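You operate a simulated robot arm through the tools that you are given. There is no shell and no other tool.

You are at the controls of a simulated two-armed robot. One attempt, no reset.

JOB
Debulk the bagged ply, then vent the table and open the frame.
Fine: pump on, valve to PUMP till DONE shows; pump off, valve to VENT; 0 kPa before the clamps open. What is to be rubbed or washed off counts as gone when no trace of it is left.

Only the result counts: the job must be done as asked and must still hold three seconds after the hand-in. Knocking over, shifting, dropping, spilling or breaking anything else fails it.

ROBOT AND FRAMES
Two 7-joint arms with two-finger grippers on one trunk that stands fixed in place. Base frame: the origin is at the foot of the trunk, x ahead of it, y to its left, z up. Units: m, degrees, N and s.
The left shoulder is at [0.041, 0.175, 1.228], the right one opposite. With the tool pointing down near the work surface each hand reaches from about 0.1 to 0.82 m from the base axis, measured 20 degrees to its own side. Payload 2.94 kg a hand.
The TCP of each hand is the grasp point between the finger pads, 0.03 m short of the fingertips. In the tool frame z runs along the fingers and y along their closing line. The gripper opens to 0.138 m; its body begins 0.109 m behind the TCP.
Orientation is told as [roll, pitch, yaw] about the base's x, y, z axes, in that order, counted from this pose: with the fingers straight down and closing along the base's y, the tool's x points along the base's -x, its y along +y and its z along -z.

CONTROLS
- The arms move only by the tool arm_command. It takes "left_series", "right_series" or both (then of equal length, played together; a hand with none holds still); each is one flat list of numbers, 6 for each row, row after row: the shift along the tool's x, y, z in m, then the turn, a rotation vector about the tool's x, y, z in degrees. In form: [tx, ty, tz, ax, ay, az, tx, ty, tz, ax, ay, az, ...]. A call has 1 to 20 rows; each row is the pose to reach, as a shift and turn from the pose commanded when the call began, along the tool's axes at that moment. "left_claw" and "right_claw" are, for a hand that has rows, the gripper command, from -1 (shut) to 1 (fully open), values between in proportion, set as the call begins (left out, the last holds). A row lasts 0.2 s, in which the tool goes at most 0.05 m and 8.6 degrees; a call with a longer step from one row to the next is refused whole, and so is a gripper value outside its range. A pose out of reach is approached as far as the arm can. The call stops where the force on the tool passes 90 N (or 10 N more than at its start, if that is more) or the arm is blocked; 0.2 s more then pass. The fingers move at their own pace (about 0.045 m/s each) and stop on an object; they squeeze with about 24 N. The grip force told is the motor's: it shows also when the fingers shut on nothing. Time passes only in rows, and 0.2 s behind the last, so rows that repeat a pose let the fingers close. The reply holds the time, the measured pose of the TCP, the force on the tool along the base axes, the opening and the grip force, in the units named above and with some noise, with the torque about the TCP (base axes, N m) and any sound that the robot's microphone picked up.
- Cameras (640 x 400 px; columns grow to the right, rows downward): "scene" is now at [0.098, 0.0253, 1.6992]; the picture's right is [0.34, -0.94, -0.00], its down [-0.74, -0.27, -0.62] and it looks along [0.58, 0.21, -0.78] (base axes); focal length 308 px, centre (320, 200). "left" rides on the left gripper at [0.071, -0.019, -0.146] in its tool frame; the picture's right is [0.26, 0.97, 0.00], its down [-0.85, 0.23, -0.48] and it looks along [-0.46, 0.12, 0.88] (tool axes); focal length 280 px, centre (320, 200). "right" rides on the right gripper at [0.071, 0.019, -0.146] in its tool frame; the picture's right is [-0.26, 0.96, 0.00], its down [-0.85, -0.23, -0.48] and it looks along [-0.46, -0.13, 0.88] (tool axes); focal length 280 px, centre (320, 200). There is no depth. A picture from a camera that has moved, and an enlarged one, comes with that camera's place and axes in the base frame and with its lens.
- grab_frame(camera): a new picture of that camera. No time passes.
- move_column(by): moves the trunk up (or, below 0, down) by that many m; the arms and the scene camera ride with it, the base frame stays. It gives what a move gives, with no picture.
- turn_head(pan, tilt): turns the head with the scene camera to pan (to the left, within 120 degrees either way) and tilt (down, from -29 to 69), counted from straight ahead of the robot (the tilt from the chest, where the trunk bows). It gives what a move gives.
- inspect(camera, box): a new picture of the part [left, top, right, bottom] of that camera's present view, enlarged. No time passes.
- close_job(): hands the job in; it is judged then, once.

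Nothing tells you positions but the pictures and the camera data. Unless the task says otherwise, let go and move clear before handing in.

The tools are called after "Call:" as a command line: name --argument value ..., lists and objects as JSON in quotes. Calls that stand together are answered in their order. arm_command: Moves the arms, as the interface text tells. Its arguments: {"type":"object","properties":{"left_series":{"type":"array"},"left_claw":{"type":"number"},"right_series":{"type":"array"},"right_claw":{"type":"number"}},"required":[]} The other tools are called the same way: move_column (by) moves the trunk up or down; turn_head (pan, tilt) turns the head that bears the scene camera; grab_frame (camera) takes a picture; inspect (camera, box) takes an enlarged picture of a part of a camera's view; close_job () hands the job in.

At the start:

```text
clock: 0.0
left_tool_pos: [0.543, 0.3935, 1.3247]
left_tool_rot: [0.0, 0.0, 0.0]
left_ft_force: [-0.5, 0.4, 1.1]
left_wrist_torque: [0.02, -0.04, 0.0]
left_width: 0.1381
left_grasp_force: 0.1
right_tool_pos: [0.5065, -0.0552, 1.31]
right_tool_rot: [0.1, 0.1, 0.2]
right_ft_force: [0.3, 0.7, 0.0]
right_wrist_torque: [0.01, -0.02, 0.0]
right_width: 0.1378
right_grasp_force: 0.1
trunk travel left (down, up): [-0.4, 0.334]
head pan, tilt (commanded): [19.9, 51.6]
```

scene: 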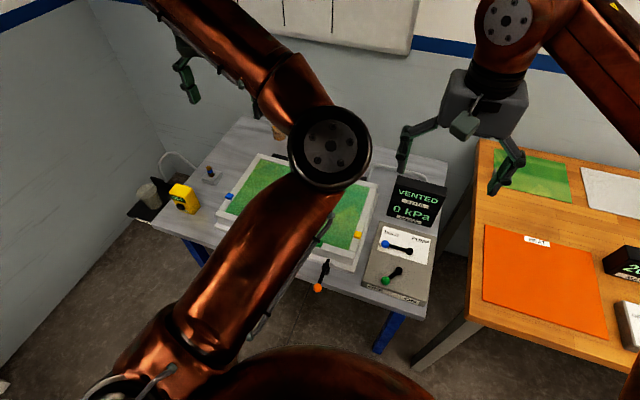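
right: 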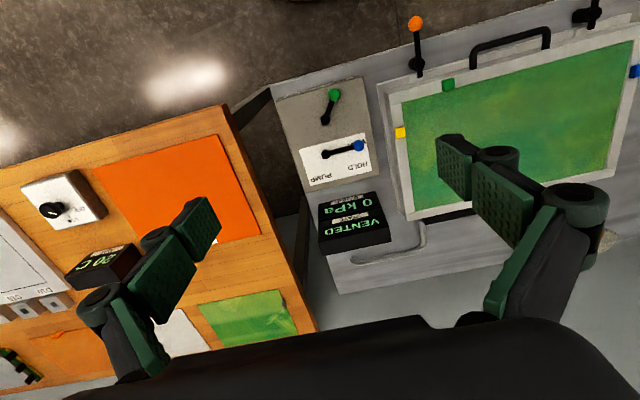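
left: 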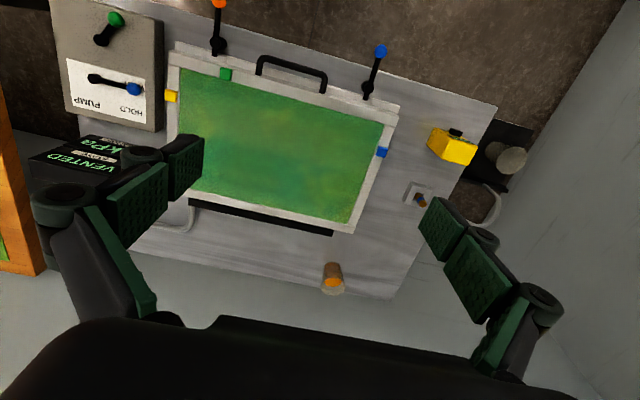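

I see a vacuum table with a framed green bag, two lever clamps (orange and blue knobs), a control box with two levers (green and blue knobs), a display reading VENTED 0 kPa, and a yellow pump-like item at the left. I'll take closer pictures first.

Call:
inspect --camera "scene" --box '[340, 160, 460, 310]'

Call:
inspect --camera "left" --box '[20, 0, 260, 200]'

Call:
inspect --camera "left" --box '[320, 80, 560, 300]'

Call:
inspect --camera "scene" --box '[120, 110, 380, 300]'

Call:
inspect --camera "right" --box '[260, 60, 460, 260]'

```text
2.67 times, centred on (400, 235) of scene
camera zoom: at [0.098, 0.0253, 1.6992], right [0.34, -0.94, 0.0], down [-0.74, -0.27, -0.62], along [0.58, 0.21, -0.78], focal length 822 px, centre (107, 107)
```

zoom: 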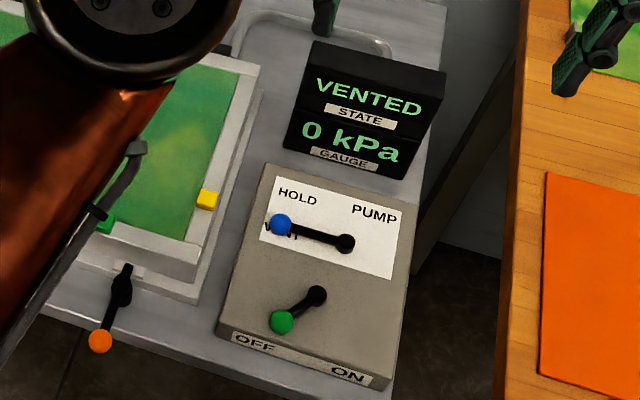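

```text
2.00 times, centred on (140, 100) of left
camera zoom: at [0.4733, 0.3728, 1.4711], right [-0.26, 0.97, 0.0], down [0.85, 0.23, 0.48], along [0.46, 0.12, -0.88], focal length 561 px, centre (680, 400)
```

zoom: 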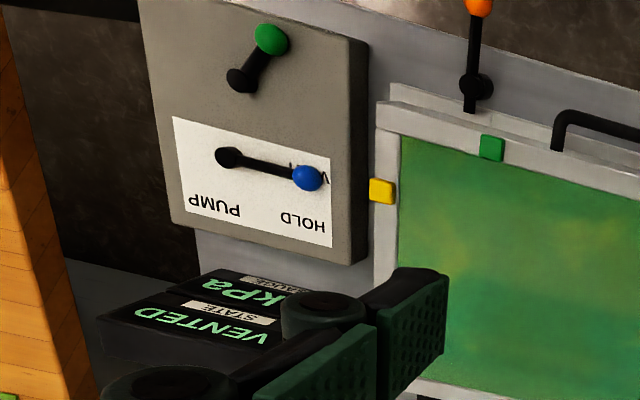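

```text
1.82 times, centred on (440, 190) of left
camera zoom: at [0.4733, 0.3728, 1.4711], right [-0.26, 0.97, 0.0], down [0.85, 0.23, 0.48], along [0.46, 0.12, -0.88], focal length 510 px, centre (102, 218)
```

zoom: 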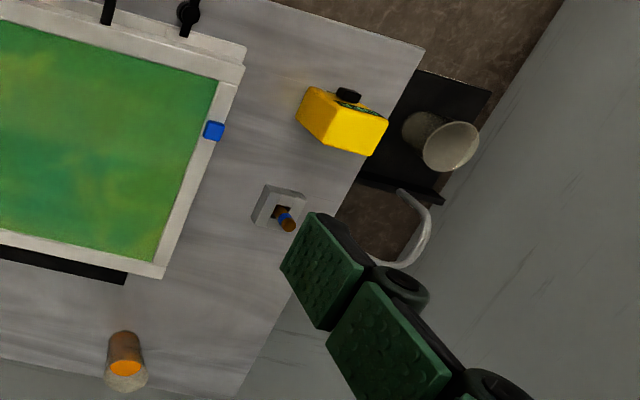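

```text
2.11 times, centred on (250, 205) of scene
camera zoom: at [0.098, 0.0253, 1.6992], right [0.34, -0.94, 0.0], down [-0.74, -0.27, -0.62], along [0.58, 0.21, -0.78], focal length 649 px, centre (467, 190)
```

zoom: 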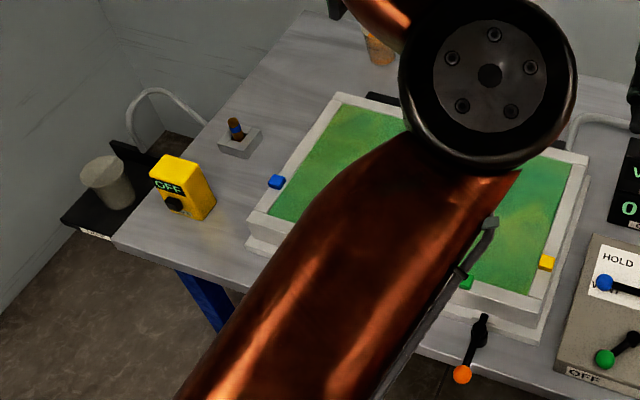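

```text
2.00 times, centred on (360, 160) of right
camera zoom: at [0.4375, -0.0348, 1.4574], right [0.26, 0.97, 0.0], down [0.85, -0.23, 0.48], along [0.46, -0.12, -0.88], focal length 561 px, centre (240, 280)
```

zoom: 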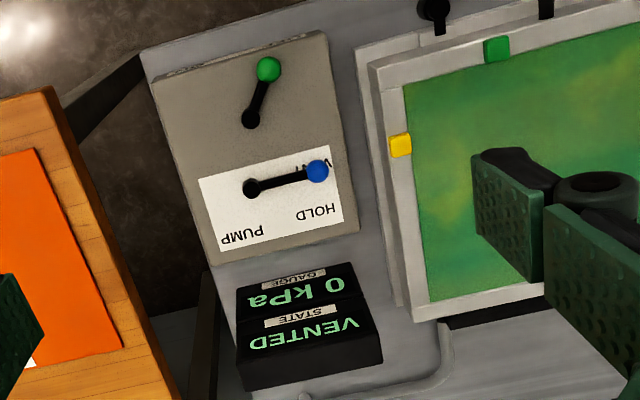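

The levers are clear from here: the valve's blue knob is at about [0.655, -0.004, 0.814] with its pivot at [0.654, -0.082, 0.818], pointing to VENT. I'll move the left arm aside so the scene camera gets a free view of the table.

Call:
arm_command --left_series '[0.025, 0.03, 0, 0, 0, 0, 0.05, 0.06, 0, 0, 0, 0, 0.075, 0.09, 0, 0, 0, 0, 0.1, 0.12, 0, 0, 0, 0, 0.125, 0.15, 0, 0, 0, 0, 0.15, 0.18, 0, 0, 0, 0, 0.175, 0.21, 0, 0, 0, 0, 0.2, 0.24, 0, 0, 0, 0]'

Call:
grab_frame --camera "scene"

Call:
grab_frame --camera "left"

```text
clock: 1.8
left_tool_pos: [0.3414, 0.6341, 1.3232]
left_tool_rot: [-0.2, 0.0, -0.1]
left_ft_force: [-0.4, 0.6, 0.0]
left_wrist_torque: [-0.04, -0.01, -0.02]
left_width: 0.1381
left_grasp_force: 0.2
right_tool_pos: [0.5058, -0.0522, 1.3109]
right_tool_rot: [0.1, -0.1, 0.0]
right_ft_force: [0.9, 0.1, 0.1]
right_wrist_torque: [-0.06, -0.01, -0.01]
right_width: 0.1383
right_grasp_force: 0.0
trunk travel left (down, up): [-0.4, 0.334]
head pan, tilt (commanded): [19.9, 51.6]
```

```text
taken
camera scene: at [0.0971, 0.0279, 1.6993], right [0.34, -0.94, 0.0], down [-0.74, -0.27, -0.62], along [0.58, 0.21, -0.78], focal length 308 px, centre (320, 200)
```

scene: 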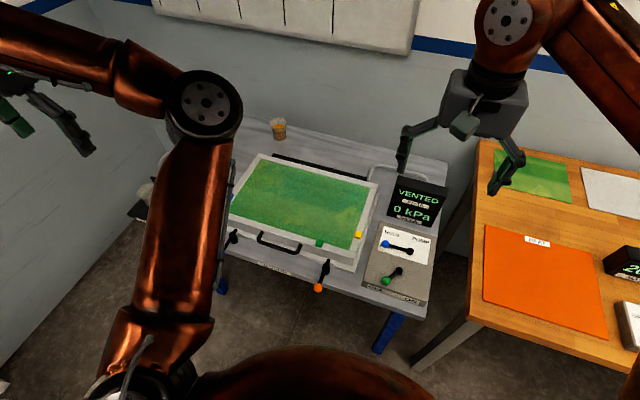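

```text
taken
camera left: at [0.2712, 0.6141, 1.4697], right [-0.26, 0.97, 0.0], down [0.85, 0.23, 0.48], along [0.46, 0.12, -0.88], focal length 280 px, centre (320, 200)
```

left: 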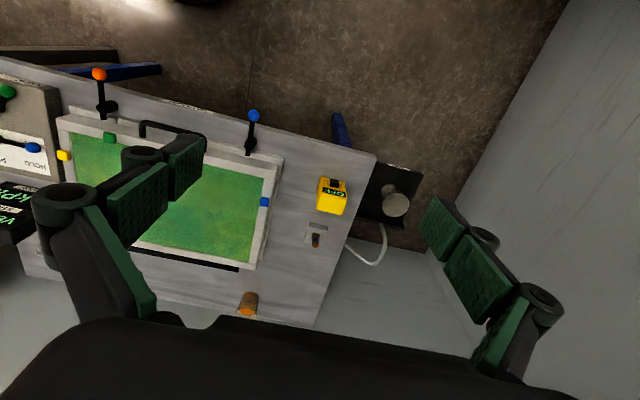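

Call:
inspect --camera "scene" --box '[220, 110, 450, 310]'

Call:
inspect --camera "left" --box '[40, 50, 280, 200]'

Call:
inspect --camera "left" --box '[220, 100, 440, 320]'

Call:
inspect --camera "scene" --box '[220, 220, 340, 300]'

Call:
inspect --camera "scene" --box '[480, 130, 640, 380]'

Call:
inspect --camera "scene" --box '[150, 0, 450, 60]'

```text
2.00 times, centred on (335, 210) of scene
camera zoom: at [0.0971, 0.0279, 1.6993], right [0.34, -0.94, 0.0], down [-0.74, -0.27, -0.62], along [0.58, 0.21, -0.78], focal length 617 px, centre (290, 180)
```

zoom: 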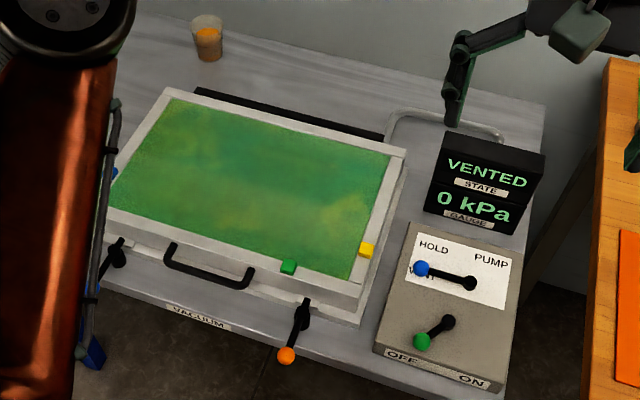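

```text
2.67 times, centred on (160, 125) of left
camera zoom: at [0.2712, 0.6141, 1.4697], right [-0.26, 0.97, 0.0], down [0.85, 0.23, 0.48], along [0.46, 0.12, -0.88], focal length 748 px, centre (747, 400)
```

zoom: 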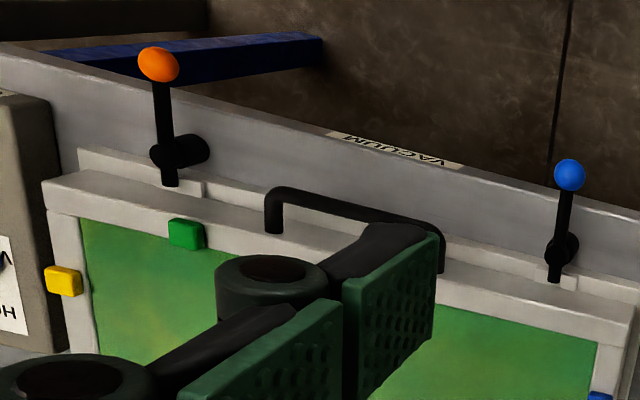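

```text
1.82 times, centred on (330, 210) of left
camera zoom: at [0.2712, 0.6141, 1.4697], right [-0.26, 0.97, 0.0], down [0.85, 0.23, 0.48], along [0.46, 0.12, -0.88], focal length 510 px, centre (302, 182)
```

zoom: 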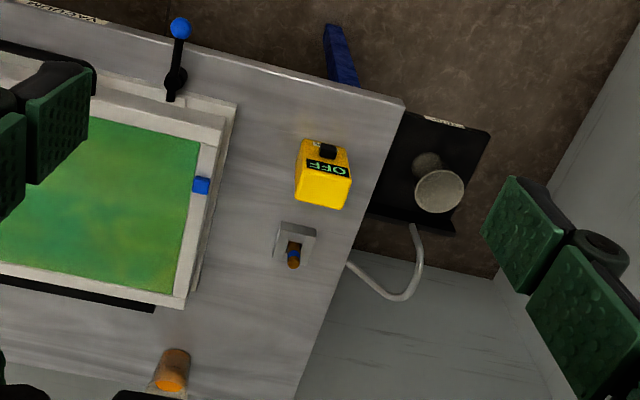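

```text
5.00 times, centred on (280, 260) of scene
camera zoom: at [0.0971, 0.0279, 1.6993], right [0.34, -0.94, 0.0], down [-0.74, -0.27, -0.62], along [0.58, 0.21, -0.78], focal length 1541 px, centre (520, -100)
```

zoom: 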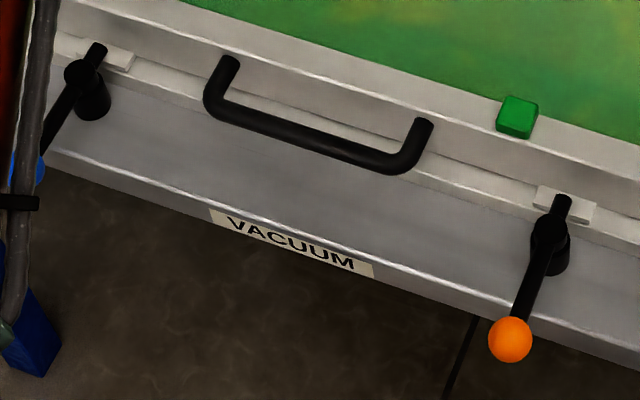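

```text
1.60 times, centred on (560, 255) of scene
camera zoom: at [0.0971, 0.0279, 1.6993], right [0.34, -0.94, 0.0], down [-0.74, -0.27, -0.62], along [0.58, 0.21, -0.78], focal length 493 px, centre (-64, 112)
```

zoom: 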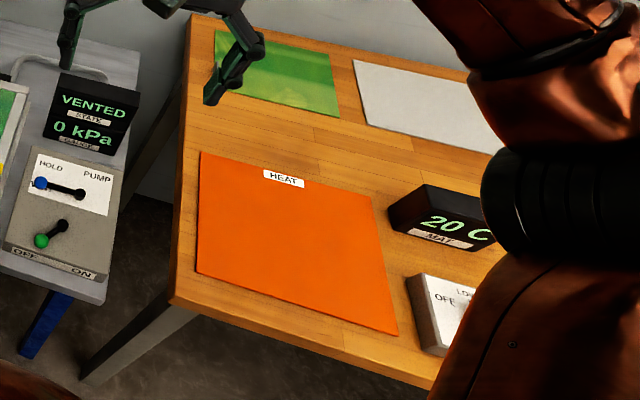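

```text
2.13 times, centred on (300, 30) of scene
camera zoom: at [0.0971, 0.0279, 1.6993], right [0.34, -0.94, 0.0], down [-0.74, -0.27, -0.62], along [0.58, 0.21, -0.78], focal length 658 px, centre (363, 563)
```

zoom: 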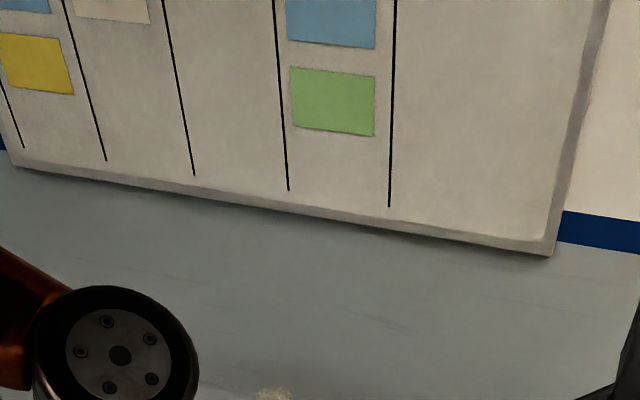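

The table looks square to the base axes: both clamp levers point straight at the robot (orange knob about [0.444, 0.158, 0.80], blue about [0.445, 0.498, 0.80]), the handle bar is at about [0.518, 0.327, 0.813], and the hinge is near x = 0.92. Next I'll look closer at the label panel, clamps, tabs and yellow box.

Call:
inspect --camera "right" --box '[270, 70, 390, 200]'

Call:
inspect --camera "scene" --box '[360, 220, 440, 310]'

Call:
inspect --camera "left" --box '[300, 160, 420, 260]'

Call:
inspect --camera "scene" --box '[290, 220, 370, 300]'

Call:
inspect --camera "left" --box '[60, 60, 140, 130]'

```text
3.08 times, centred on (330, 135) of right
camera zoom: at [0.4366, -0.0325, 1.4578], right [0.26, 0.97, 0.0], down [0.85, -0.23, 0.48], along [0.46, -0.12, -0.88], focal length 863 px, centre (289, 400)
```

zoom: 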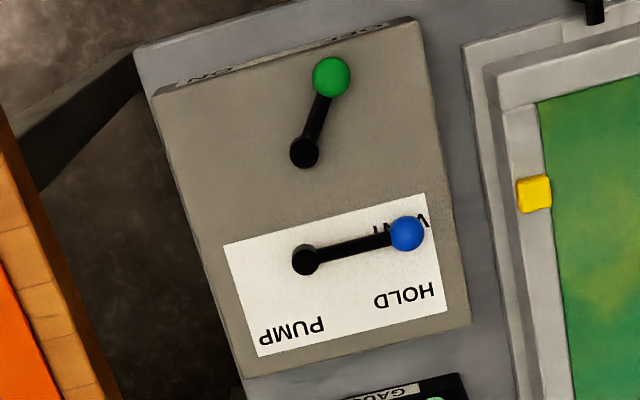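

```text
4.44 times, centred on (400, 265) of scene
camera zoom: at [0.0971, 0.0279, 1.6993], right [0.34, -0.94, 0.0], down [-0.74, -0.27, -0.62], along [0.58, 0.21, -0.78], focal length 1370 px, centre (-36, -89)
```

zoom: 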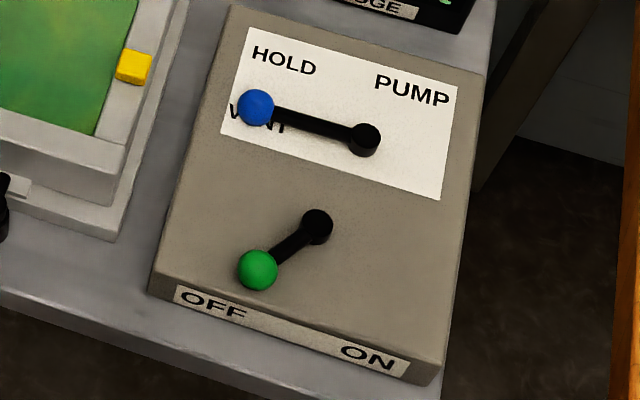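

```text
4.00 times, centred on (360, 210) of left
camera zoom: at [0.2712, 0.6141, 1.4697], right [-0.26, 0.97, 0.0], down [0.85, 0.23, 0.48], along [0.46, 0.12, -0.88], focal length 1122 px, centre (160, 160)
```

zoom: 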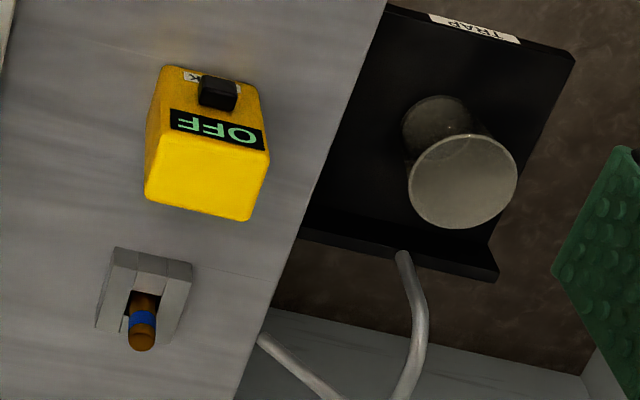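

```text
5.00 times, centred on (330, 260) of scene
camera zoom: at [0.0971, 0.0279, 1.6993], right [0.34, -0.94, 0.0], down [-0.74, -0.27, -0.62], along [0.58, 0.21, -0.78], focal length 1541 px, centre (270, -100)
```

zoom: 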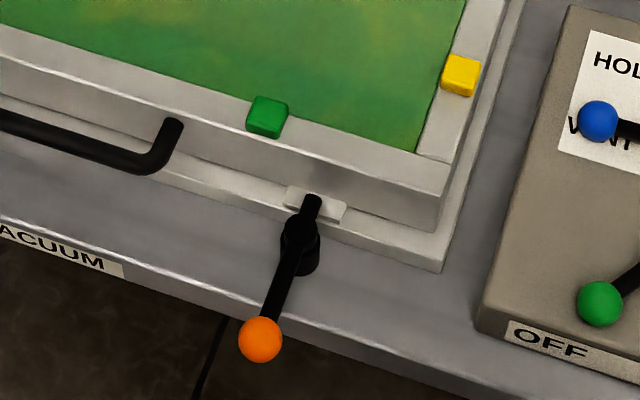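

```text
5.71 times, centred on (100, 95) of left
camera zoom: at [0.2712, 0.6141, 1.4697], right [-0.26, 0.97, 0.0], down [0.85, 0.23, 0.48], along [0.46, 0.12, -0.88], focal length 1602 px, centre (1577, 800)
```

zoom: 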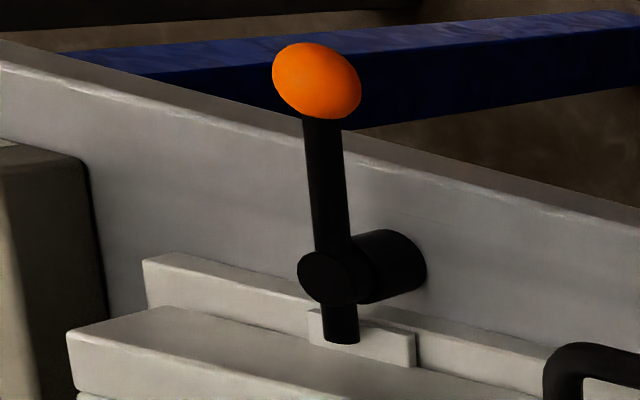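

The valve plate reads VENT (now) → HOLD → PUMP going clockwise seen from above, and the pump switch reads OFF now with ON on the right. I'll lower the right hand to get a closer view of the panel.

Call:
arm_command --right_series '[0, 0, 0.045, 0, 0, 0, 0, 0, 0.09, 0, 0, 0, 0, 0, 0.135, 0, 0, 0, 0, 0, 0.18, 0, 0, 0, 0, 0, 0.225, 0, 0, 0, 0, 0, 0.27, 0, 0, 0, 0, 0, 0.31, 0, 0, 0]' --right_claw -0.3

Call:
grab_frame --camera "right"

Call:
grab_frame --camera "scene"

```text
clock: 3.4
left_tool_pos: [0.3423, 0.6318, 1.3244]
left_tool_rot: [0.0, 0.0, 0.0]
left_ft_force: [-0.1, -0.7, 0.5]
left_wrist_torque: [0.03, 0.03, 0.01]
left_width: 0.1382
left_grasp_force: 0.1
right_tool_pos: [0.509, -0.0562, 1.0001]
right_tool_rot: [0.1, 0.0, 0.2]
right_ft_force: [0.0, -1.0, -0.8]
right_wrist_torque: [-0.03, -0.03, 0.01]
right_width: 0.0484
right_grasp_force: 0.0
trunk travel left (down, up): [-0.4, 0.334]
head pan, tilt (commanded): [19.9, 51.6]
```

```text
taken
camera right: at [0.4386, -0.0368, 1.1468], right [0.26, 0.97, 0.0], down [0.85, -0.23, 0.48], along [0.46, -0.12, -0.88], focal length 280 px, centre (320, 200)
```

right: 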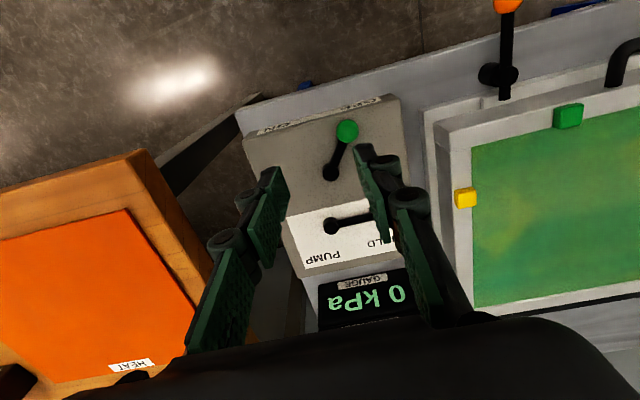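

```text
taken
camera scene: at [0.0985, 0.0254, 1.6992], right [0.34, -0.94, 0.0], down [-0.74, -0.27, -0.62], along [0.58, 0.21, -0.78], focal length 308 px, centre (320, 200)
```

scene: 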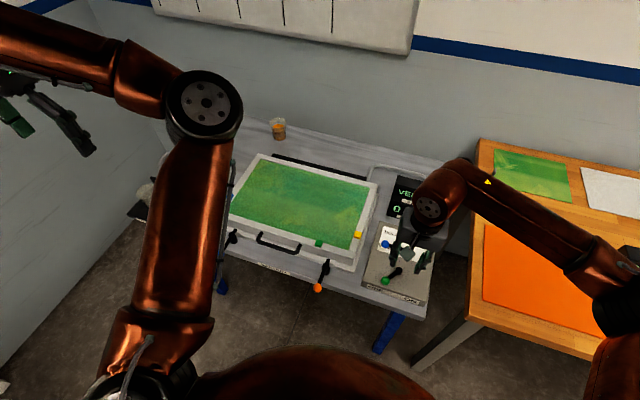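

The right hand is above the panel now. I'll zoom in to find the height of the box top and the knobs.

Call:
inspect --camera "right" --box '[230, 80, 430, 280]'

Call:
inspect --camera "right" --box '[440, 0, 640, 220]'

```text
2.00 times, centred on (330, 180) of right
camera zoom: at [0.4386, -0.0368, 1.1468], right [0.26, 0.97, 0.0], down [0.85, -0.23, 0.48], along [0.46, -0.12, -0.88], focal length 561 px, centre (300, 240)
```

zoom: 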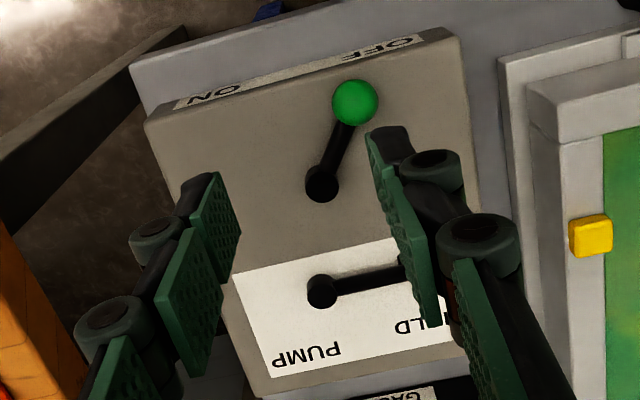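

```text
1.82 times, centred on (540, 110) of right
camera zoom: at [0.4386, -0.0368, 1.1468], right [0.26, 0.97, 0.0], down [0.85, -0.23, 0.48], along [0.46, -0.12, -0.88], focal length 510 px, centre (-80, 364)
```

zoom: 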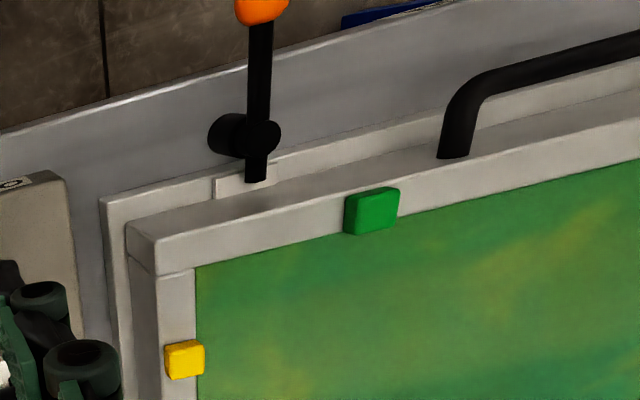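

The green knob is at about [0.529, -0.029, 0.816] with a radius of about 13 mm. I'll come down over it with the gripper opened to about 5 cm and check the alignment before going lower.

Call:
arm_command --right_series '[-0.008, 0.013, 0.04, 0, 0, 0, -0.016, 0.0255, 0.08, 0, 0, 0, -0.017, 0.0255, 0.125, 0, 0, 0, -0.017, 0.0255, 0.125, 0, 0, 0]' --right_claw -0.2

Call:
grab_frame --camera "right"

Call:
inspect --camera "scene" --box '[340, 180, 460, 310]'

```text
clock: 4.4
left_tool_pos: [0.3424, 0.6322, 1.3236]
left_tool_rot: [-0.1, 0.1, -0.1]
left_ft_force: [0.1, -0.9, 0.2]
left_wrist_torque: [0.0, -0.02, 0.04]
left_width: 0.1382
left_grasp_force: 0.0
right_tool_pos: [0.5221, -0.0293, 0.8753]
right_tool_rot: [0.0, 0.0, 0.1]
right_ft_force: [0.1, 0.7, -1.0]
right_wrist_torque: [-0.02, 0.01, -0.01]
right_width: 0.0552
right_grasp_force: 0.1
trunk travel left (down, up): [-0.4, 0.334]
head pan, tilt (commanded): [19.9, 51.6]
```

```text
taken
camera right: at [0.4533, -0.0092, 1.0222], right [0.26, 0.97, 0.0], down [0.85, -0.23, 0.48], along [0.46, -0.12, -0.88], focal length 280 px, centre (320, 200)
```

right: 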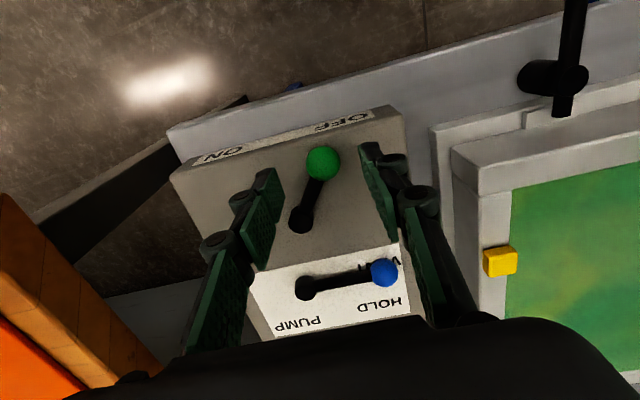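

```text
3.08 times, centred on (400, 245) of scene
camera zoom: at [0.0974, 0.0261, 1.6993], right [0.34, -0.94, 0.0], down [-0.74, -0.27, -0.62], along [0.58, 0.21, -0.78], focal length 949 px, centre (74, 62)
```

zoom: 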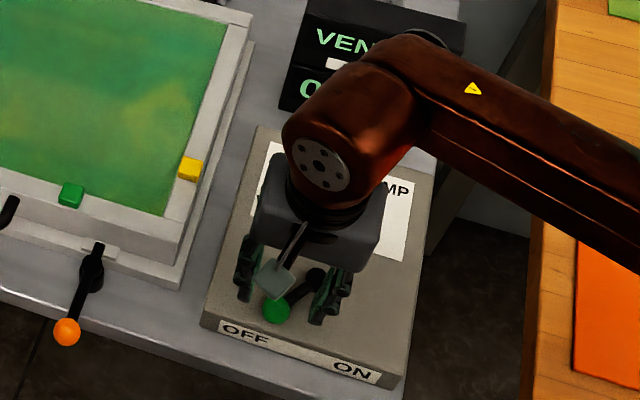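

The knob sits centred between the fingers, with the pads biased a little toward the robot so they miss the lever rod. I'll descend so the pads straddle the ball, then close on it.

Call:
arm_command --right_series '[0, 0.001, 0.02, 0, 0, 0, 0, 0.001, 0.04, 0, 0, 0, 0, 0.001, 0.042, 0, 0, 0]' --right_claw -0.2

Call:
grab_frame --camera "right"

Call:
inspect --camera "scene" --box '[360, 220, 440, 310]'

```text
clock: 5.2
left_tool_pos: [0.3416, 0.6312, 1.3242]
left_tool_rot: [0.1, 0.0, 0.1]
left_ft_force: [0.1, 0.2, 0.8]
left_wrist_torque: [0.02, -0.02, 0.01]
left_width: 0.1378
left_grasp_force: 0.1
right_tool_pos: [0.5234, -0.0277, 0.8348]
right_tool_rot: [0.0, -0.1, -0.1]
right_ft_force: [-0.2, -0.5, 2.2]
right_wrist_torque: [-0.09, 0.01, 0.02]
right_width: 0.0553
right_grasp_force: 0.3
trunk travel left (down, up): [-0.4, 0.334]
head pan, tilt (commanded): [19.9, 51.6]
```

```text
taken
camera right: at [0.4535, -0.0073, 0.9809], right [0.26, 0.97, 0.0], down [0.85, -0.23, 0.48], along [0.46, -0.12, -0.88], focal length 280 px, centre (320, 200)
```

right: 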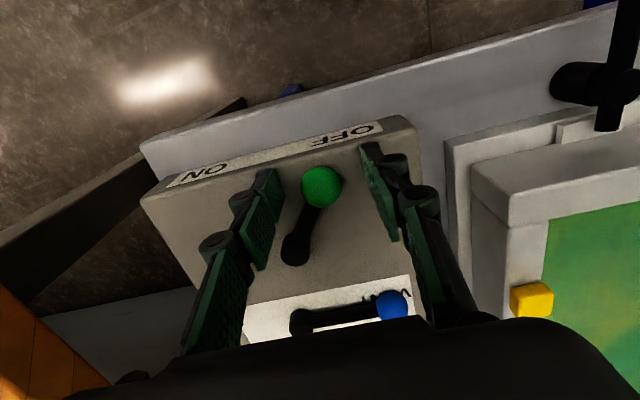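

```text
4.44 times, centred on (400, 265) of scene
camera zoom: at [0.0975, 0.0256, 1.6993], right [0.34, -0.94, 0.0], down [-0.74, -0.27, -0.62], along [0.58, 0.21, -0.78], focal length 1370 px, centre (-36, -89)
```

zoom: 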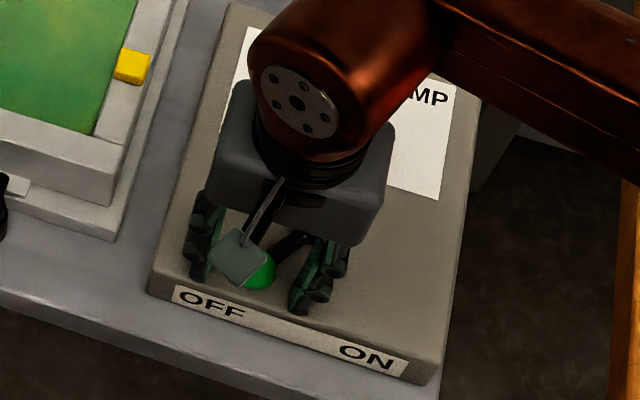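

The fingers straddle the knob with clearance, so I'll close on it now.

Call:
arm_command --right_series '[0, 0, 0, 0, 0, 0, 0, 0, 0, 0, 0, 0, 0, 0, 0, 0, 0, 0]' --right_claw -1

Call:
grab_frame --camera "right"

```text
clock: 6.0
left_tool_pos: [0.3425, 0.6315, 1.3247]
left_tool_rot: [0.0, -0.1, 0.0]
left_ft_force: [0.5, 0.2, 1.0]
left_wrist_torque: [0.01, 0.0, 0.0]
left_width: 0.1381
left_grasp_force: 0.0
right_tool_pos: [0.5245, -0.0281, 0.8347]
right_tool_rot: [-0.1, 0.0, -0.1]
right_ft_force: [0.3, -7.0, 7.1]
right_wrist_torque: [-0.17, 0.01, -0.05]
right_width: 0.0262
right_grasp_force: 35.2
trunk travel left (down, up): [-0.4, 0.334]
head pan, tilt (commanded): [19.9, 51.6]
```

```text
taken
camera right: at [0.4535, -0.0082, 0.981], right [0.26, 0.96, 0.0], down [0.85, -0.23, 0.48], along [0.46, -0.12, -0.88], focal length 280 px, centre (320, 200)
```

right: 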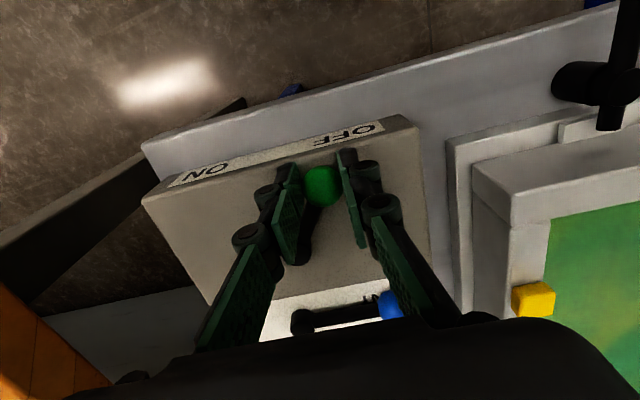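

The knob is gripped (26 mm wide). I'll swing it along its arc around the pivot toward ON.

Call:
arm_command --right_series '[0.0053, -0.0076, 0, 0, 0, 0, 0.0094, -0.0166, 0, 0, 0, 0, 0.012, -0.0262, 0, 0, 0, 0, 0.0129, -0.036, 0, 0, 0, 0, 0.012, -0.0459, 0, 0, 0, 0, 0.0094, -0.0555, 0, 0, 0, 0, 0.0053, -0.0645, 0, 0, 0, 0]'

Call:
grab_frame --camera "right"

Call:
grab_frame --camera "scene"

```text
clock: 7.6
left_tool_pos: [0.3418, 0.6338, 1.3242]
left_tool_rot: [0.1, 0.0, 0.0]
left_ft_force: [0.4, 0.7, -0.3]
left_wrist_torque: [0.02, 0.01, 0.01]
left_width: 0.1377
left_grasp_force: 0.0
right_tool_pos: [0.518, -0.091, 0.8351]
right_tool_rot: [0.1, 0.1, 0.1]
right_ft_force: [-5.0, 11.9, 8.0]
right_wrist_torque: [0.21, 0.15, 0.55]
right_width: 0.0261
right_grasp_force: 44.9
trunk travel left (down, up): [-0.4, 0.334]
head pan, tilt (commanded): [19.9, 51.6]
```

```text
taken
camera right: at [0.4484, -0.0712, 0.981], right [0.26, 0.97, 0.0], down [0.85, -0.23, 0.48], along [0.46, -0.12, -0.88], focal length 280 px, centre (320, 200)
```

right: 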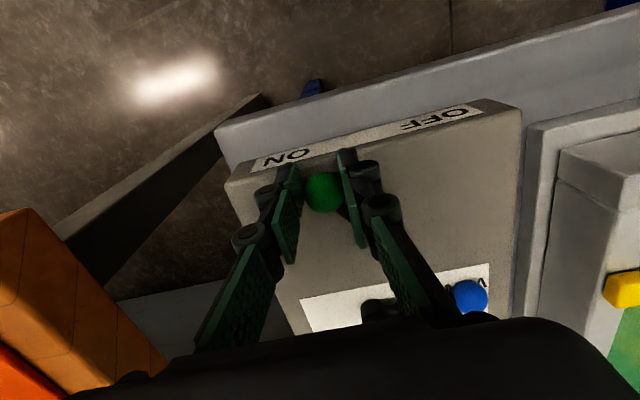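

```text
taken
camera scene: at [0.0967, 0.0266, 1.6994], right [0.34, -0.94, 0.0], down [-0.74, -0.27, -0.62], along [0.58, 0.21, -0.78], focal length 308 px, centre (320, 200)
```

scene: 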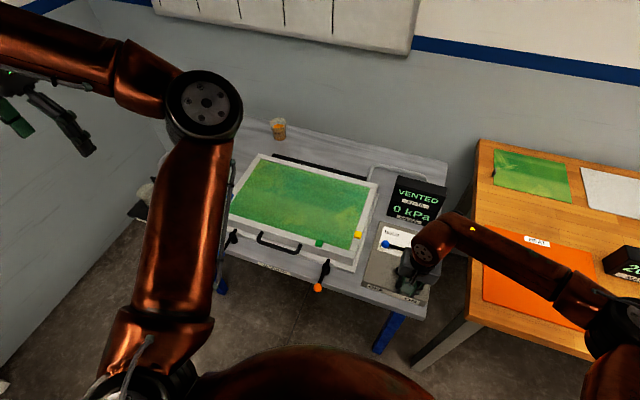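

The knob has swung most of the way without being blocked. I'll finish the last stretch to ON.

Call:
arm_command --right_series '[-0.0025, -0.004, 0, 0, 0, 0, -0.0053, -0.0076, 0, 0, 0, 0, -0.0053, -0.0076, 0, 0, 0, 0]'

Call:
inspect --camera "scene" --box '[360, 160, 460, 310]'

```text
clock: 8.4
left_tool_pos: [0.3399, 0.6351, 1.3233]
left_tool_rot: [-0.2, -0.1, 0.0]
left_ft_force: [1.1, 0.3, -0.3]
left_wrist_torque: [0.03, 0.03, 0.01]
left_width: 0.138
left_grasp_force: 0.0
right_tool_pos: [0.5202, -0.0914, 0.8339]
right_tool_rot: [0.4, 0.4, 0.4]
right_ft_force: [-21.5, 34.7, -3.6]
right_wrist_torque: [0.51, -0.05, 0.59]
right_width: 0.0262
right_grasp_force: 45.1
trunk travel left (down, up): [-0.4, 0.334]
head pan, tilt (commanded): [19.9, 51.6]
```

```text
2.67 times, centred on (410, 235) of scene
camera zoom: at [0.0957, 0.0304, 1.6992], right [0.34, -0.94, 0.0], down [-0.74, -0.27, -0.62], along [0.58, 0.21, -0.78], focal length 822 px, centre (80, 107)
```

zoom: 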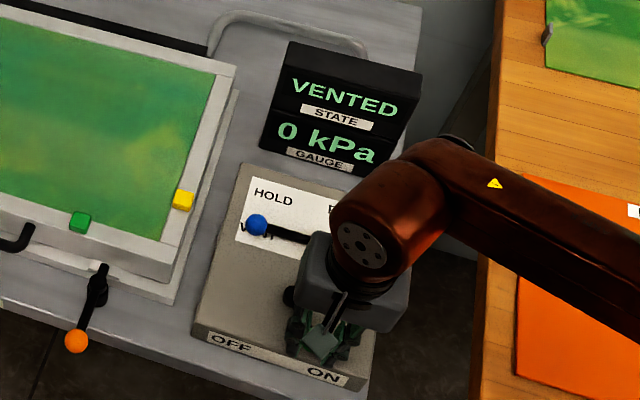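

The knob stopped moving and the force rose, so the switch is at its ON stop. I'll ease the push, let go and rise clear.

Call:
arm_command --right_series '[0.003, 0.004, 0, 0, 0, 0, 0.003, 0.004, 0, 0, 0, 0, 0.003, 0.004, 0, 0, 0, 0]' --right_claw -0.2

Call:
grab_frame --camera "right"

```text
clock: 9.2
left_tool_pos: [0.3423, 0.632, 1.3239]
left_tool_rot: [0.0, -0.1, -0.2]
left_ft_force: [0.8, 0.0, -0.2]
left_wrist_torque: [0.02, 0.02, 0.02]
left_width: 0.1381
left_grasp_force: 0.1
right_tool_pos: [0.5218, -0.0943, 0.834]
right_tool_rot: [0.1, -0.1, 0.0]
right_ft_force: [3.3, -1.4, 9.3]
right_wrist_torque: [-0.13, -0.06, 0.02]
right_width: 0.056
right_grasp_force: 0.2
trunk travel left (down, up): [-0.4, 0.334]
head pan, tilt (commanded): [19.9, 51.6]
```

```text
taken
camera right: at [0.4526, -0.0754, 0.9806], right [0.26, 0.96, 0.0], down [0.85, -0.23, 0.48], along [0.46, -0.12, -0.88], focal length 280 px, centre (320, 200)
```

right: 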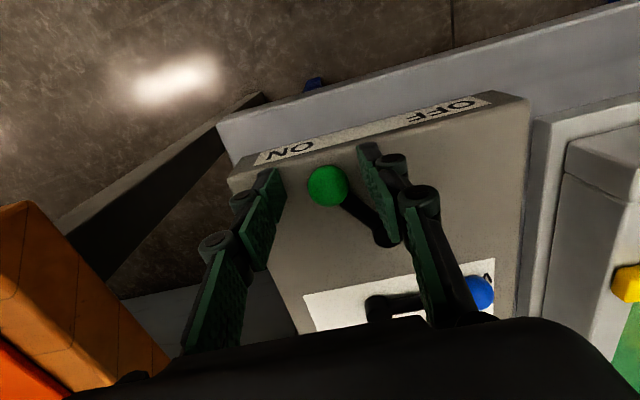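

The switch is at ON. I'll lift straight up and look at the display and valve.

Call:
arm_command --right_series '[0, 0, -0.02, 0, 0, 0, 0, 0, -0.06, 0, 0, 0, 0, 0, -0.1, 0, 0, 0]' --right_claw -0.2

Call:
grab_frame --camera "right"

Call:
grab_frame --camera "scene"

```text
clock: 10.0
left_tool_pos: [0.3428, 0.6316, 1.3239]
left_tool_rot: [0.1, 0.0, 0.1]
left_ft_force: [-0.3, 0.7, 0.4]
left_wrist_torque: [0.04, -0.01, 0.01]
left_width: 0.1376
left_grasp_force: 0.0
right_tool_pos: [0.521, -0.0952, 0.9336]
right_tool_rot: [0.1, 0.0, 0.1]
right_ft_force: [0.5, -0.2, -0.3]
right_wrist_torque: [0.0, -0.02, -0.01]
right_width: 0.0552
right_grasp_force: 0.1
trunk travel left (down, up): [-0.4, 0.334]
head pan, tilt (commanded): [19.9, 51.6]
```

```text
taken
camera right: at [0.4512, -0.0751, 1.0794], right [0.26, 0.97, 0.0], down [0.85, -0.23, 0.48], along [0.46, -0.12, -0.88], focal length 280 px, centre (320, 200)
```

right: 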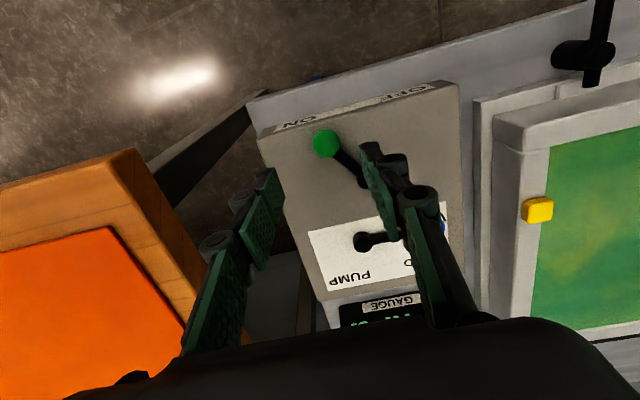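

```text
taken
camera scene: at [0.0974, 0.0258, 1.6993], right [0.34, -0.94, 0.0], down [-0.74, -0.27, -0.62], along [0.58, 0.21, -0.78], focal length 308 px, centre (320, 200)
```

scene: 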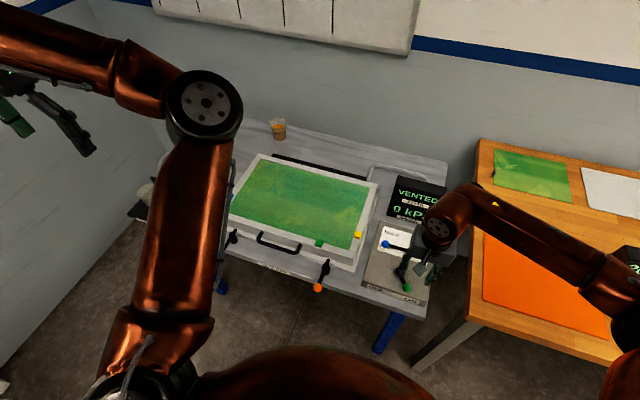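

The pump lever is at ON. Next is the valve knob, near [0.655, -0.002, 0.815]: I'll move above it while turning the hand 90° so the fingers close across the lever.

Call:
arm_command --right_series '[-0.012, 0.009, -0.01, 0, 0, -8.2, -0.024, 0.018, -0.01, 0, 0, -16.4, -0.036, 0.027, -0.01, 0, 0, -24.6, -0.048, 0.036, -0.01, 0, 0, -32.8, -0.06, 0.045, -0.01, 0, 0, -41, -0.072, 0.054, -0.01, 0, 0, -49.2, -0.084, 0.063, -0.01, 0, 0, -57.4, -0.096, 0.072, -0.01, 0, 0, -65.6, -0.11, 0.081, -0.01, 0, 0, -73.8, -0.122, 0.089, -0.01, 0, 0, -82, -0.134, 0.097, -0.01, 0, 0, -90]' --right_claw -0.2

Call:
grab_frame --camera "right"

Call:
grab_frame --camera "scene"

```text
clock: 12.4
left_tool_pos: [0.3427, 0.6317, 1.3245]
left_tool_rot: [0.1, 0.2, 0.1]
left_ft_force: [0.1, -0.1, 0.1]
left_wrist_torque: [0.04, 0.06, -0.01]
left_width: 0.138
left_grasp_force: 0.0
right_tool_pos: [0.5956, -0.0606, 0.9475]
right_tool_rot: [-10.0, -1.9, 55.1]
right_ft_force: [-0.4, 0.4, 0.0]
right_wrist_torque: [0.0, 0.02, 0.02]
right_width: 0.0553
right_grasp_force: 0.1
right hand out of reach, approached as far as the arm can: row 6, 7, 8, 9, 10, 11
trunk travel left (down, up): [-0.4, 0.334]
head pan, tilt (commanded): [19.9, 51.6]
```

```text
taken
camera right: at [0.5165, -0.0979, 1.0853], right [-0.63, 0.76, -0.16], down [0.59, 0.6, 0.54], along [0.51, 0.24, -0.83], focal length 280 px, centre (320, 200)
```

right: 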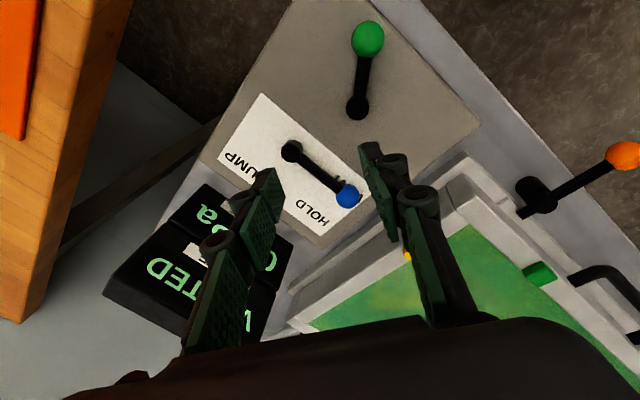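

```text
taken
camera scene: at [0.0995, 0.0252, 1.6991], right [0.34, -0.94, 0.0], down [-0.74, -0.27, -0.62], along [0.58, 0.21, -0.78], focal length 308 px, centre (320, 200)
```

scene: 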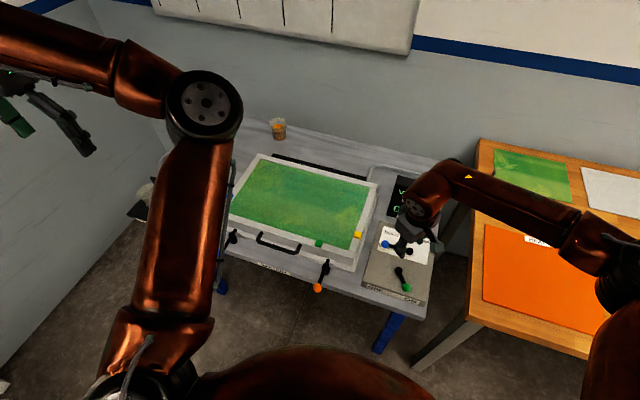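

The wrist can't turn that far, so I'll use a different approach: push the valve lever with the closed fingers, which needs no turn. First I'll unwind the yaw a bit and see how the commanded pose responds.

Call:
arm_command --right_series '[0, 0, -0.01, 0, 0, 8, 0, 0, -0.02, 0, 0, 16, 0, 0, -0.03, 0, 0, 24, 0, 0, -0.03, 0, 0, 32, 0, 0, -0.03, 0, 0, 40]' --right_claw -1

```text
clock: 13.6
left_tool_pos: [0.3417, 0.6322, 1.3241]
left_tool_rot: [0.0, 0.1, 0.0]
left_ft_force: [0.0, -0.3, -0.4]
left_wrist_torque: [-0.01, 0.0, 0.04]
left_width: 0.1381
left_grasp_force: 0.1
right_tool_pos: [0.5903, -0.0615, 0.9788]
right_tool_rot: [-6.4, -8.1, 15.3]
right_ft_force: [0.3, 0.2, -1.0]
right_wrist_torque: [0.01, 0.0, 0.0]
right_width: 0.0
right_grasp_force: 23.9
trunk travel left (down, up): [-0.4, 0.334]
head pan, tilt (commanded): [19.9, 51.6]
```

The commanded pose follows the reached pose, so I'll level the tool back to zero rotation and then take a look.

Call:
arm_command --right_series '[0, 0, 0, -1.76, 2.96, 4.94, 0, 0, 0, -3.51, 5.93, 9.87, 0, 0, 0, -5.27, 8.89, 14.81, 0, 0, 0, -5.27, 8.89, 14.81]' --right_claw -1

Call:
grab_frame --camera "right"

```text
clock: 14.6
left_tool_pos: [0.342, 0.6314, 1.3242]
left_tool_rot: [0.0, 0.1, -0.1]
left_ft_force: [-0.9, -0.2, 0.8]
left_wrist_torque: [0.0, -0.02, -0.01]
left_width: 0.1382
left_grasp_force: 0.1
right_tool_pos: [0.5903, -0.0604, 0.9789]
right_tool_rot: [0.0, 0.0, -0.1]
right_ft_force: [0.4, 0.4, -0.3]
right_wrist_torque: [0.0, 0.02, 0.01]
right_width: 0.0
right_grasp_force: 24.0
trunk travel left (down, up): [-0.4, 0.334]
head pan, tilt (commanded): [19.9, 51.6]
```

```text
taken
camera right: at [0.521, -0.0399, 1.1247], right [0.26, 0.96, 0.0], down [0.85, -0.23, 0.48], along [0.46, -0.13, -0.88], focal length 280 px, centre (320, 200)
```

right: 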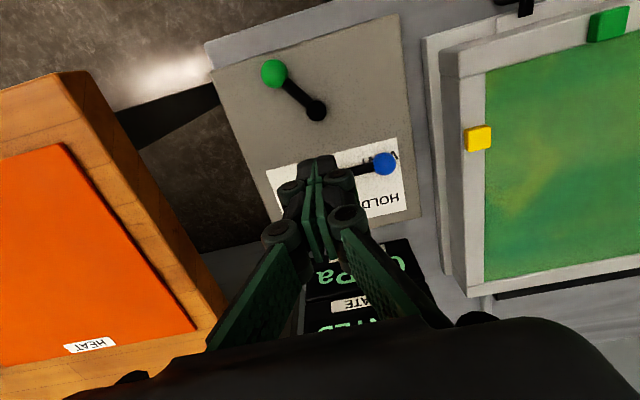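

The tool is level again, with the closed fingers forming a slim peg about 2 cm across. I'll lower it on the robot side of the valve rod, between the hub and the ball.

Call:
arm_command --right_series '[-0.015, 0.012, 0, 0, 0, 0, -0.03, 0.0245, 0.01, 0, 0, 0, -0.03, 0.0245, 0.05, 0, 0, 0, -0.03, 0.0245, 0.09, 0, 0, 0, -0.03, 0.0245, 0.115, 0, 0, 0, -0.03, 0.0245, 0.115, 0, 0, 0]' --right_claw -1

Call:
grab_frame --camera "right"

Call:
inspect --camera "scene" --box '[350, 170, 450, 310]'

```text
clock: 16.0
left_tool_pos: [0.342, 0.6324, 1.324]
left_tool_rot: [0.1, 0.0, 0.0]
left_ft_force: [0.4, -0.2, 0.7]
left_wrist_torque: [0.03, -0.02, 0.0]
left_width: 0.1379
left_grasp_force: 0.1
right_tool_pos: [0.6206, -0.0361, 0.8628]
right_tool_rot: [0.0, -0.1, 0.0]
right_ft_force: [0.1, 0.4, 1.0]
right_wrist_torque: [-0.01, 0.01, -0.02]
right_width: 0.0003
right_grasp_force: 23.9
trunk travel left (down, up): [-0.4, 0.334]
head pan, tilt (commanded): [19.9, 51.6]
```

```text
taken
camera right: at [0.5495, -0.0158, 1.0085], right [0.26, 0.97, 0.0], down [0.85, -0.23, 0.48], along [0.46, -0.13, -0.88], focal length 280 px, centre (320, 200)
```

right: 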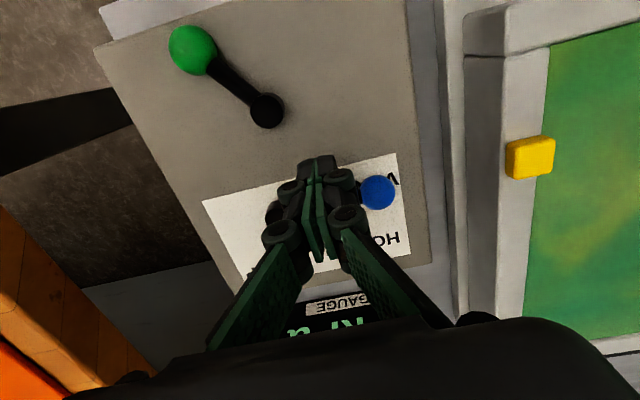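

```text
2.86 times, centred on (400, 240) of scene
camera zoom: at [0.0977, 0.0259, 1.6993], right [0.34, -0.94, 0.0], down [-0.74, -0.27, -0.62], along [0.58, 0.21, -0.78], focal length 881 px, centre (91, 86)
```

zoom: 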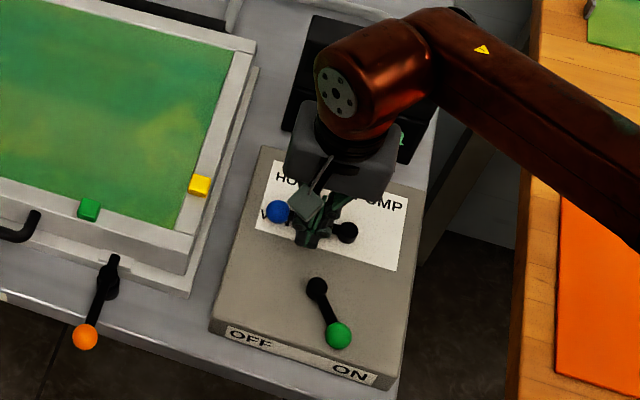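

The peg is on the robot side of the rod with about 1.5 cm of gap. I'll go down and push the rod along its arc, first to about 60° from VENT.

Call:
arm_command --right_series '[0, 0, 0.014, 0, 0, 0, 0, 0, 0.026, 0, 0, 0, -0.007, 0, 0.026, 0, 0, 0, -0.014, 0, 0.026, 0, 0, 0, -0.0221, 0.0029, 0.026, 0, 0, 0, -0.0306, 0.0043, 0.026, 0, 0, 0, -0.0392, 0.0043, 0.026, 0, 0, 0, -0.0477, 0.0027, 0.026, 0, 0, 0, -0.0558, -0.0004, 0.026, 0, 0, 0, -0.0632, -0.0047, 0.026, 0, 0, 0]' --right_claw -1

Call:
grab_frame --camera "right"

Call:
inspect --camera "scene" --box '[350, 170, 450, 310]'

```text
clock: 18.2
left_tool_pos: [0.3416, 0.6325, 1.3238]
left_tool_rot: [0.0, -0.1, 0.0]
left_ft_force: [-0.6, 0.8, -0.1]
left_wrist_torque: [-0.03, 0.0, -0.02]
left_width: 0.1381
left_grasp_force: 0.0
right_tool_pos: [0.6842, -0.0401, 0.8371]
right_tool_rot: [-0.1, 0.0, 0.1]
right_ft_force: [0.3, 0.6, 0.0]
right_wrist_torque: [0.06, 0.06, -0.01]
right_width: 0.0
right_grasp_force: 23.9
trunk travel left (down, up): [-0.4, 0.334]
head pan, tilt (commanded): [19.9, 51.6]
```

```text
taken
camera right: at [0.6151, -0.0203, 0.9826], right [0.26, 0.97, 0.0], down [0.85, -0.23, 0.48], along [0.46, -0.12, -0.88], focal length 280 px, centre (320, 200)
```

right: 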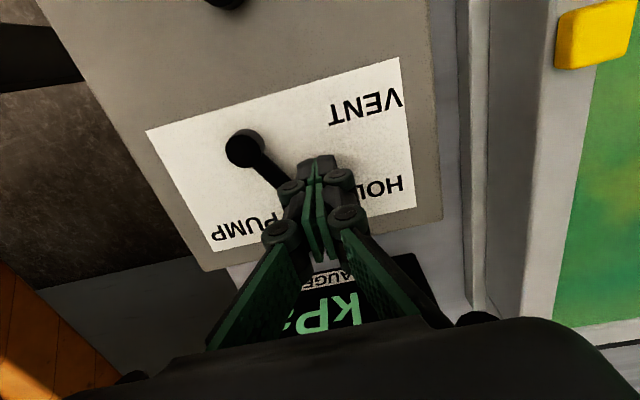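

```text
2.86 times, centred on (400, 240) of scene
camera zoom: at [0.098, 0.026, 1.6992], right [0.34, -0.94, 0.0], down [-0.74, -0.27, -0.62], along [0.58, 0.21, -0.78], focal length 881 px, centre (91, 86)
```

zoom: 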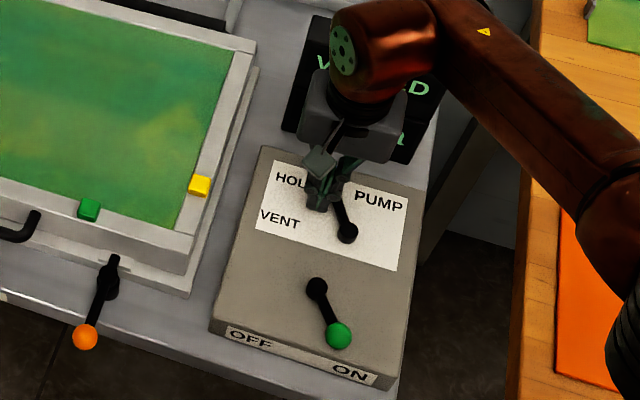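

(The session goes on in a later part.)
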